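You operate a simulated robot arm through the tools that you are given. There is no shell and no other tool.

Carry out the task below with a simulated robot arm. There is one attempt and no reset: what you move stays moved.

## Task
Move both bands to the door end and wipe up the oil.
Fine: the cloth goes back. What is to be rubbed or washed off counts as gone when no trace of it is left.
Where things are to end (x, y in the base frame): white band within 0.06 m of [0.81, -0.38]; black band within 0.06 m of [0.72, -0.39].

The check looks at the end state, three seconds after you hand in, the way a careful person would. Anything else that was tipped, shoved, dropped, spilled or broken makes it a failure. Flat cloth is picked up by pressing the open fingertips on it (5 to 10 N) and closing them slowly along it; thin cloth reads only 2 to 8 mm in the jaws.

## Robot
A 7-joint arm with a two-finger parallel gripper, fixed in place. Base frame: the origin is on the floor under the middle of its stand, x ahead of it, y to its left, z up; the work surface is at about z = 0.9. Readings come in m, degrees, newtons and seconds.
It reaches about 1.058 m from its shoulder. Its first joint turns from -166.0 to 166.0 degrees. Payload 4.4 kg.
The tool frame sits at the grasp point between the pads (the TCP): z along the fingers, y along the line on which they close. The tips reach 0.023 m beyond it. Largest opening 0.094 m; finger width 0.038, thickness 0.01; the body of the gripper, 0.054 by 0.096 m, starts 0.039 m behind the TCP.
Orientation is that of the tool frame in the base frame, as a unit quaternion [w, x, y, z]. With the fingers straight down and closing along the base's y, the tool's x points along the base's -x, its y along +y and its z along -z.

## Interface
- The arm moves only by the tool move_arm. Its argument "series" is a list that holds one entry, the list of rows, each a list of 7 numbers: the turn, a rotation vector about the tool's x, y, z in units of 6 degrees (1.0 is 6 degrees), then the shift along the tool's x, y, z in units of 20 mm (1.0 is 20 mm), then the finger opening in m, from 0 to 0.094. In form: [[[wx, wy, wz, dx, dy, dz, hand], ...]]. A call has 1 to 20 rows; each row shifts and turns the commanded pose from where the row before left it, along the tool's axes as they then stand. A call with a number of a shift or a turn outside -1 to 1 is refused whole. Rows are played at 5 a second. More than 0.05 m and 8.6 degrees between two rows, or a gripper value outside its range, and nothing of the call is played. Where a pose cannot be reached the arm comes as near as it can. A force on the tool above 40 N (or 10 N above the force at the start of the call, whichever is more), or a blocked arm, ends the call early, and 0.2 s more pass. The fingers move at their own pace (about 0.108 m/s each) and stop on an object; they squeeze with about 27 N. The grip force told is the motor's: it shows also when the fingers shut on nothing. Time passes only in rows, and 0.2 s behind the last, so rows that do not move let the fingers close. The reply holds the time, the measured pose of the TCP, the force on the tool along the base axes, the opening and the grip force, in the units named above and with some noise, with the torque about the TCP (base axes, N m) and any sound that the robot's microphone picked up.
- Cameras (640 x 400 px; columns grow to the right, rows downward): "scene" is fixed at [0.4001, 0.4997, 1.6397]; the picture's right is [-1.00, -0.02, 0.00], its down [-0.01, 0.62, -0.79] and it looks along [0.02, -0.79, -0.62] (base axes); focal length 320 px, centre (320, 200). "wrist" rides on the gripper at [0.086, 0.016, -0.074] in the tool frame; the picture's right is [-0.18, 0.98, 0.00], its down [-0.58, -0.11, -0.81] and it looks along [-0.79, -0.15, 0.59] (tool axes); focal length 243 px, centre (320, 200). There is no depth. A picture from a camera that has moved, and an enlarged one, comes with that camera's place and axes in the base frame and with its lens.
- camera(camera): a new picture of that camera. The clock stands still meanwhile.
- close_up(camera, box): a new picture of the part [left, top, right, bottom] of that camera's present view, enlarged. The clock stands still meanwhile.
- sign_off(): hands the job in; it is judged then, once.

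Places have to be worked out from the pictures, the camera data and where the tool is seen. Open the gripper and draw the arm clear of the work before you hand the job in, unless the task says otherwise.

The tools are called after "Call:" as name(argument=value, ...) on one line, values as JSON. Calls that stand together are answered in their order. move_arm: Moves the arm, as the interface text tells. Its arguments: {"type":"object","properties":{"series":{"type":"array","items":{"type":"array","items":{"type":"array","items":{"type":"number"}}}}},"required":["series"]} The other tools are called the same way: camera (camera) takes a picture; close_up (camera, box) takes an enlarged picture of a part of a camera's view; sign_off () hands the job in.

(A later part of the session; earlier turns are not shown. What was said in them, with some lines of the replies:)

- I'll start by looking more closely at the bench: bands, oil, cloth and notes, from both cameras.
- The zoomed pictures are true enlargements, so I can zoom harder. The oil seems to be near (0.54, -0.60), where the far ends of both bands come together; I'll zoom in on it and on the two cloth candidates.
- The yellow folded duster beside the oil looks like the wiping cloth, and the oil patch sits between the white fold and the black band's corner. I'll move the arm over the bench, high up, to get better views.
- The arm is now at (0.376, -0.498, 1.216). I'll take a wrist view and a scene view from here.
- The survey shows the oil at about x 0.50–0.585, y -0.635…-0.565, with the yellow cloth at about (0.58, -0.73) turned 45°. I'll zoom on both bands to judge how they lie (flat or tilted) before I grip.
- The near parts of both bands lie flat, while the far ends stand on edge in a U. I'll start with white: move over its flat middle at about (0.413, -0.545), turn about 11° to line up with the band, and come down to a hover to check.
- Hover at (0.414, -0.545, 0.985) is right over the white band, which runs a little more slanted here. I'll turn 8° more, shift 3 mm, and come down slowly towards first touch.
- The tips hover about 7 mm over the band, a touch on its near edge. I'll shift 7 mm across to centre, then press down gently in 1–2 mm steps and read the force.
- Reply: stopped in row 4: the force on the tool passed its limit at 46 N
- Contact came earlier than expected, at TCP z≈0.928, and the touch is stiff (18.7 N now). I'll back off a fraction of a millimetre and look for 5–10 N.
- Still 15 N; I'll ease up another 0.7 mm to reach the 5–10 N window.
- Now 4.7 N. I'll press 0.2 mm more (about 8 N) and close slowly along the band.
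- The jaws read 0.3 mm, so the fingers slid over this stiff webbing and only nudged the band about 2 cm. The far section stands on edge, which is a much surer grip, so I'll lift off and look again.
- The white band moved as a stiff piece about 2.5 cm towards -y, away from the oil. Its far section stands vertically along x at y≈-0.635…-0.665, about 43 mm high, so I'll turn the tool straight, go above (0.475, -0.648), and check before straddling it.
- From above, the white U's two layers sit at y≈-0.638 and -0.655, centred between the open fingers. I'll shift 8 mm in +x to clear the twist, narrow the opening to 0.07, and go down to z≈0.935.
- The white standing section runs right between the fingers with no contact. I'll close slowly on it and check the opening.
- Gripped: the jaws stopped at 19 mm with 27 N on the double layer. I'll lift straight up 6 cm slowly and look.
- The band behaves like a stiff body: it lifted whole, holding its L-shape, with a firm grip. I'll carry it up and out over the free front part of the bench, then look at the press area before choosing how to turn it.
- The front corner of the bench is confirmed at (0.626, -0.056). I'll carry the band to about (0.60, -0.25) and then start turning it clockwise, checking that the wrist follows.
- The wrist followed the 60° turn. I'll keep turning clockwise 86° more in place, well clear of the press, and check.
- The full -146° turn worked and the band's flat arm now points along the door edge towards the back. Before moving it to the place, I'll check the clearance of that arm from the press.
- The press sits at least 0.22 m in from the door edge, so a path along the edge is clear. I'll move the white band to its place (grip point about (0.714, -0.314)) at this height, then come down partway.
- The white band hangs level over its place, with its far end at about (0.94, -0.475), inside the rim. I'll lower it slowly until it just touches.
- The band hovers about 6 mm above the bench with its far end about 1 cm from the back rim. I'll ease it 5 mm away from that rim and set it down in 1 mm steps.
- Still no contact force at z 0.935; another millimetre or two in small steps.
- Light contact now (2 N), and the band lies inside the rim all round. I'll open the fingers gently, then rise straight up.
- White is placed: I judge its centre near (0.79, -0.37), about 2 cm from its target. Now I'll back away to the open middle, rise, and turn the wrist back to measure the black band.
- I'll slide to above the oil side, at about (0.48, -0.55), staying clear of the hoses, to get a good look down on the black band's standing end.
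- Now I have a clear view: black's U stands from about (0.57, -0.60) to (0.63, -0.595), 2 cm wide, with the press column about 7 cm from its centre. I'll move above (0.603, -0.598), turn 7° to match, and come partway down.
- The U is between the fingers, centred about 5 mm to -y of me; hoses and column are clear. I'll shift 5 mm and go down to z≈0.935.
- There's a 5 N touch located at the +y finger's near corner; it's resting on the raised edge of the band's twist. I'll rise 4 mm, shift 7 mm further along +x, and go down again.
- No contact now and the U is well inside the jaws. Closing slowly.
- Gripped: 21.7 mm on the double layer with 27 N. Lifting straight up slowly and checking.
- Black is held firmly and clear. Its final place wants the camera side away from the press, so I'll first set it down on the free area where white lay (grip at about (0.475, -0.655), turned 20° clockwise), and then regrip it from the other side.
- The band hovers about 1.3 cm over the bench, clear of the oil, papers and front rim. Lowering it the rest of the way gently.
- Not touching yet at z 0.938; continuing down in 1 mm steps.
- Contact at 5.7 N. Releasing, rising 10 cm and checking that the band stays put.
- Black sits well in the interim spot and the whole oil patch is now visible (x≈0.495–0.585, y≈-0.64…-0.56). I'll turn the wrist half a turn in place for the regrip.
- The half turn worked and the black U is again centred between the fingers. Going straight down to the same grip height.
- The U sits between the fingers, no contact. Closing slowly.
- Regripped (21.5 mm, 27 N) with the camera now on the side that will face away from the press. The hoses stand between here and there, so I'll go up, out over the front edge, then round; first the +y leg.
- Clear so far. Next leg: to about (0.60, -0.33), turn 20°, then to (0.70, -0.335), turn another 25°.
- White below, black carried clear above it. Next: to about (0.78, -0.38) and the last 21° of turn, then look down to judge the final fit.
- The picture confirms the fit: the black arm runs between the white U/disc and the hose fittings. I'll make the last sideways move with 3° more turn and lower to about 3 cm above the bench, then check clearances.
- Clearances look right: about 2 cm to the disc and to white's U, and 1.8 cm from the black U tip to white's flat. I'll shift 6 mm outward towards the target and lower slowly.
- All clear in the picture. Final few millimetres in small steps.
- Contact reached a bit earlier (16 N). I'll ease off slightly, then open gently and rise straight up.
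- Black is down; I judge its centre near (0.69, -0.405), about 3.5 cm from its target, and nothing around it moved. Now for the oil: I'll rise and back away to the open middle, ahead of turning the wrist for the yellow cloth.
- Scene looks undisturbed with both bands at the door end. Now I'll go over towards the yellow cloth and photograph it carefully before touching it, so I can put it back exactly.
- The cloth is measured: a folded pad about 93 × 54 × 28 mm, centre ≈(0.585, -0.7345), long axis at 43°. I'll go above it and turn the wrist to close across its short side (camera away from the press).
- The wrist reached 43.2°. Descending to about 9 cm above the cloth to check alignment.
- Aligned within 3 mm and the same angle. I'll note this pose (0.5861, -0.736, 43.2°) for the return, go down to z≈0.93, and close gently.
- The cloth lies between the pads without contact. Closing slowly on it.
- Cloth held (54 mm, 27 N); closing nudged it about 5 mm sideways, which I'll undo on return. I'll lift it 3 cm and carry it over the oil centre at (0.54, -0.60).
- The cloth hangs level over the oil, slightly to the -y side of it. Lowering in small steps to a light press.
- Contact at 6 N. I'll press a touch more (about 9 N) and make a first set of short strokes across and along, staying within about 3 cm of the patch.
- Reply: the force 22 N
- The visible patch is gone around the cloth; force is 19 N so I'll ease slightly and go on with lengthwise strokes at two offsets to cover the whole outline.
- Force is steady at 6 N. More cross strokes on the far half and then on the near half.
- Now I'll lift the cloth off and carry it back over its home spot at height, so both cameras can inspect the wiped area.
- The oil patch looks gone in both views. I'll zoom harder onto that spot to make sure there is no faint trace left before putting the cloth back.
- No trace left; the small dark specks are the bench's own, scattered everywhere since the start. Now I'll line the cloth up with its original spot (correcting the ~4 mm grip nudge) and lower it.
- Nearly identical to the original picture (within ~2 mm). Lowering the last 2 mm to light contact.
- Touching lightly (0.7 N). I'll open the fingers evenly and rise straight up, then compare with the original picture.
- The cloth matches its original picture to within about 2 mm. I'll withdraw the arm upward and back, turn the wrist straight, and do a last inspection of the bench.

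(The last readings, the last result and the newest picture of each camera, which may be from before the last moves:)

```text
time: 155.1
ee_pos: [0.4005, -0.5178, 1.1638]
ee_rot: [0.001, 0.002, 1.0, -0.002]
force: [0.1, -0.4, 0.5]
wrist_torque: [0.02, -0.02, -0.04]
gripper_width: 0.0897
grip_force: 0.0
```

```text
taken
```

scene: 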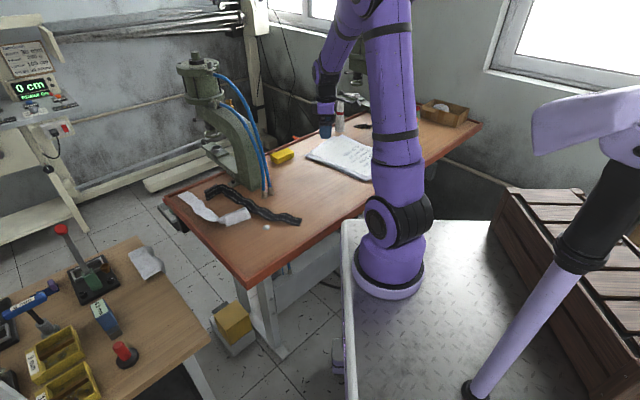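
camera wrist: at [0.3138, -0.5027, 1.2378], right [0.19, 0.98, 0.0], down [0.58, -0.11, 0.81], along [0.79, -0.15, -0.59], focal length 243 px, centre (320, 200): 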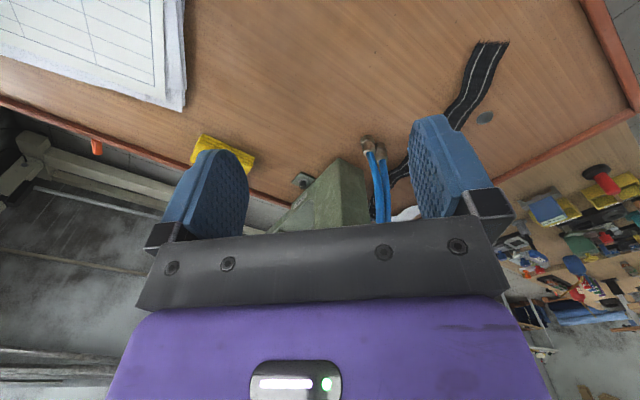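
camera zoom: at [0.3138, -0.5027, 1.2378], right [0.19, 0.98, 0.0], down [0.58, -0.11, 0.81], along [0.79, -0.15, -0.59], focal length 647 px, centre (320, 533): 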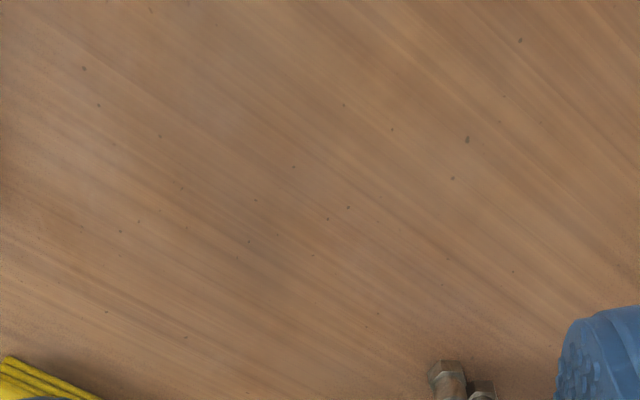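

Everything looks in order. One last strong zoom at the exact oil location from this angle, and at the two bands, before I retreat to the start pose.

Call:
close_up(camera="wrist", box=[240, 85, 336, 145])

Call:
close_up(camera="scene", box=[160, 175, 320, 275])

Call:
close_up(camera="scene", box=[250, 140, 346, 200])

```text
6.67 times, centred on (288, 115) of wrist
camera zoom: at [0.3138, -0.5027, 1.2378], right [0.19, 0.98, 0.0], down [0.58, -0.11, 0.81], along [0.79, -0.15, -0.59], focal length 1618 px, centre (533, 767)
```

zoom: 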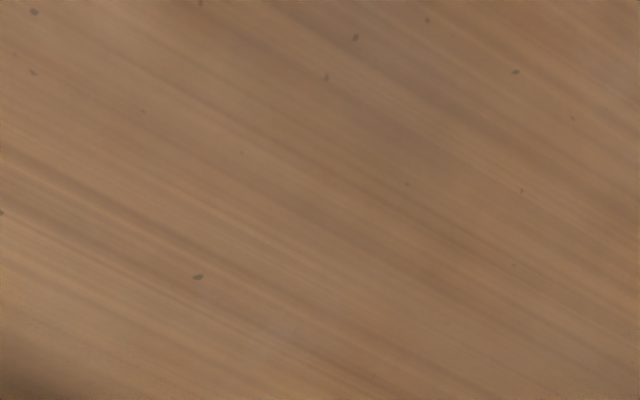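

```text
4.00 times, centred on (240, 225) of scene
camera zoom: at [0.4001, 0.4997, 1.6397], right [-1.0, -0.02, 0.0], down [-0.01, 0.62, -0.79], along [0.02, -0.79, -0.62], focal length 1280 px, centre (640, 100)
```

zoom: 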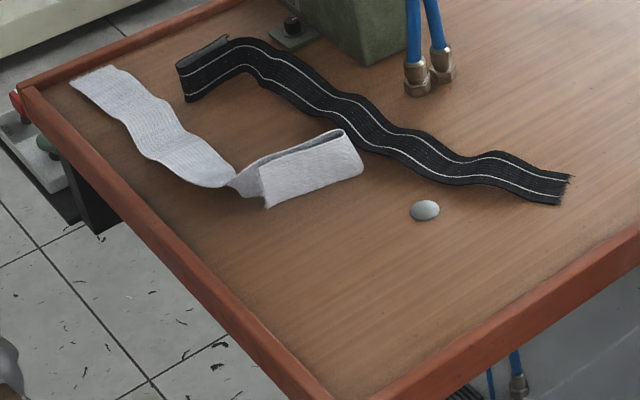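

```text
6.67 times, centred on (298, 170) of scene
camera zoom: at [0.4001, 0.4997, 1.6397], right [-1.0, -0.02, 0.0], down [-0.01, 0.62, -0.79], along [0.02, -0.79, -0.62], focal length 2133 px, centre (467, 400)
```

zoom: 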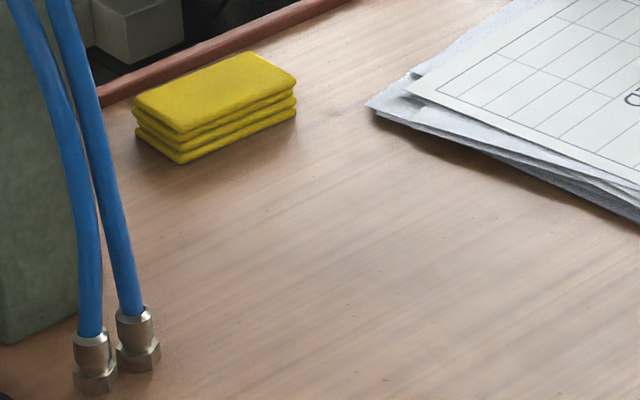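

No trace of oil remains, both bands lie clear of each other and the disc, and the cloth is back. I'll retreat to the starting pose with the gripper open.

Call:
move_arm(series=[[[0, 0, 0, 0.9, 0.12, 0, 0.094], [0, 0, 0, 0.9, 0.12, 0, 0.094], [0, 0, 0, 0.9, 0.12, 0, 0.094], [0, 0, 0, 0.9, 0.12, 0, 0.094], [0, 0, 0, 0.9, 0.12, 0, 0.094], [0, 0, 0, 0.9, 0.12, 0, 0.094], [0, 0, 0, 0.9, 0.12, 0, 0.094], [0, 0, 0, 0.9, 0.12, 0, 0.094], [0, 0, 0, 0, 0, 0, 0.094], [0, 0, 0, 0, 0, 0, 0.094]]])

Call:
camera(camera="scene")

```text
time: 157.3
ee_pos: [0.2564, -0.4992, 1.1646]
ee_rot: [0.0, 0.001, 1.0, -0.002]
force: [-0.2, 0.1, 0.6]
wrist_torque: [-0.04, 0.01, -0.01]
gripper_width: 0.0939
grip_force: 0.0
```

```text
taken
```

scene: 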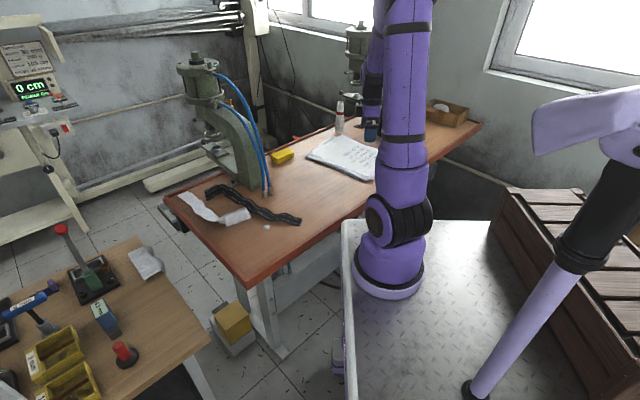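

The arm is back at its start pose with an open gripper. Both bands lie at the door end, the oil is wiped up, the cloth is back in its place, and nothing else moved, so I'm handing the job in.

Call:
sign_off()

```text
The job is handed in.
```

The job is handed in: both bands are at the door end, the oil is wiped up, and the yellow cloth is back in its place. The check's verdict has not come back, and all positions below are my estimates from the camera pictures.

| Item | Estimated centre (x, y) | Distance from target |
|---|---|---|
| White band | (0.79, -0.37) | about 0.02 m |
| Black band | (0.69, -0.405) | about 0.036 m (limit 0.06 m) |

- **Bands:** They stayed stiff and kept their L-shape when lifted. The black band's position is the less certain one: its distance depends on which point of the L the check measures. It is well inside by the band's centre of mass, but right at the limit if measured by the middle of its outline. The space between the white band, the disc and the hose fittings left little room to move it closer.
- **Oil:** I saw no trace in the close-ups from either camera. The small dark specks still on the bench were there at the start.
- **Cloth:** I used the folded yellow one beside the oil and returned it to within about 2 mm of where it was. The grey cloth on the other bench was not touched.
- **Everything else:** The disc, papers, hoses and press look unmoved. The arm is back at its starting position with the gripper open.

My first attempt to pinch the white band flat slipped and nudged it about 2 cm away from the oil; it was then gripped by its standing end and moved without trouble.
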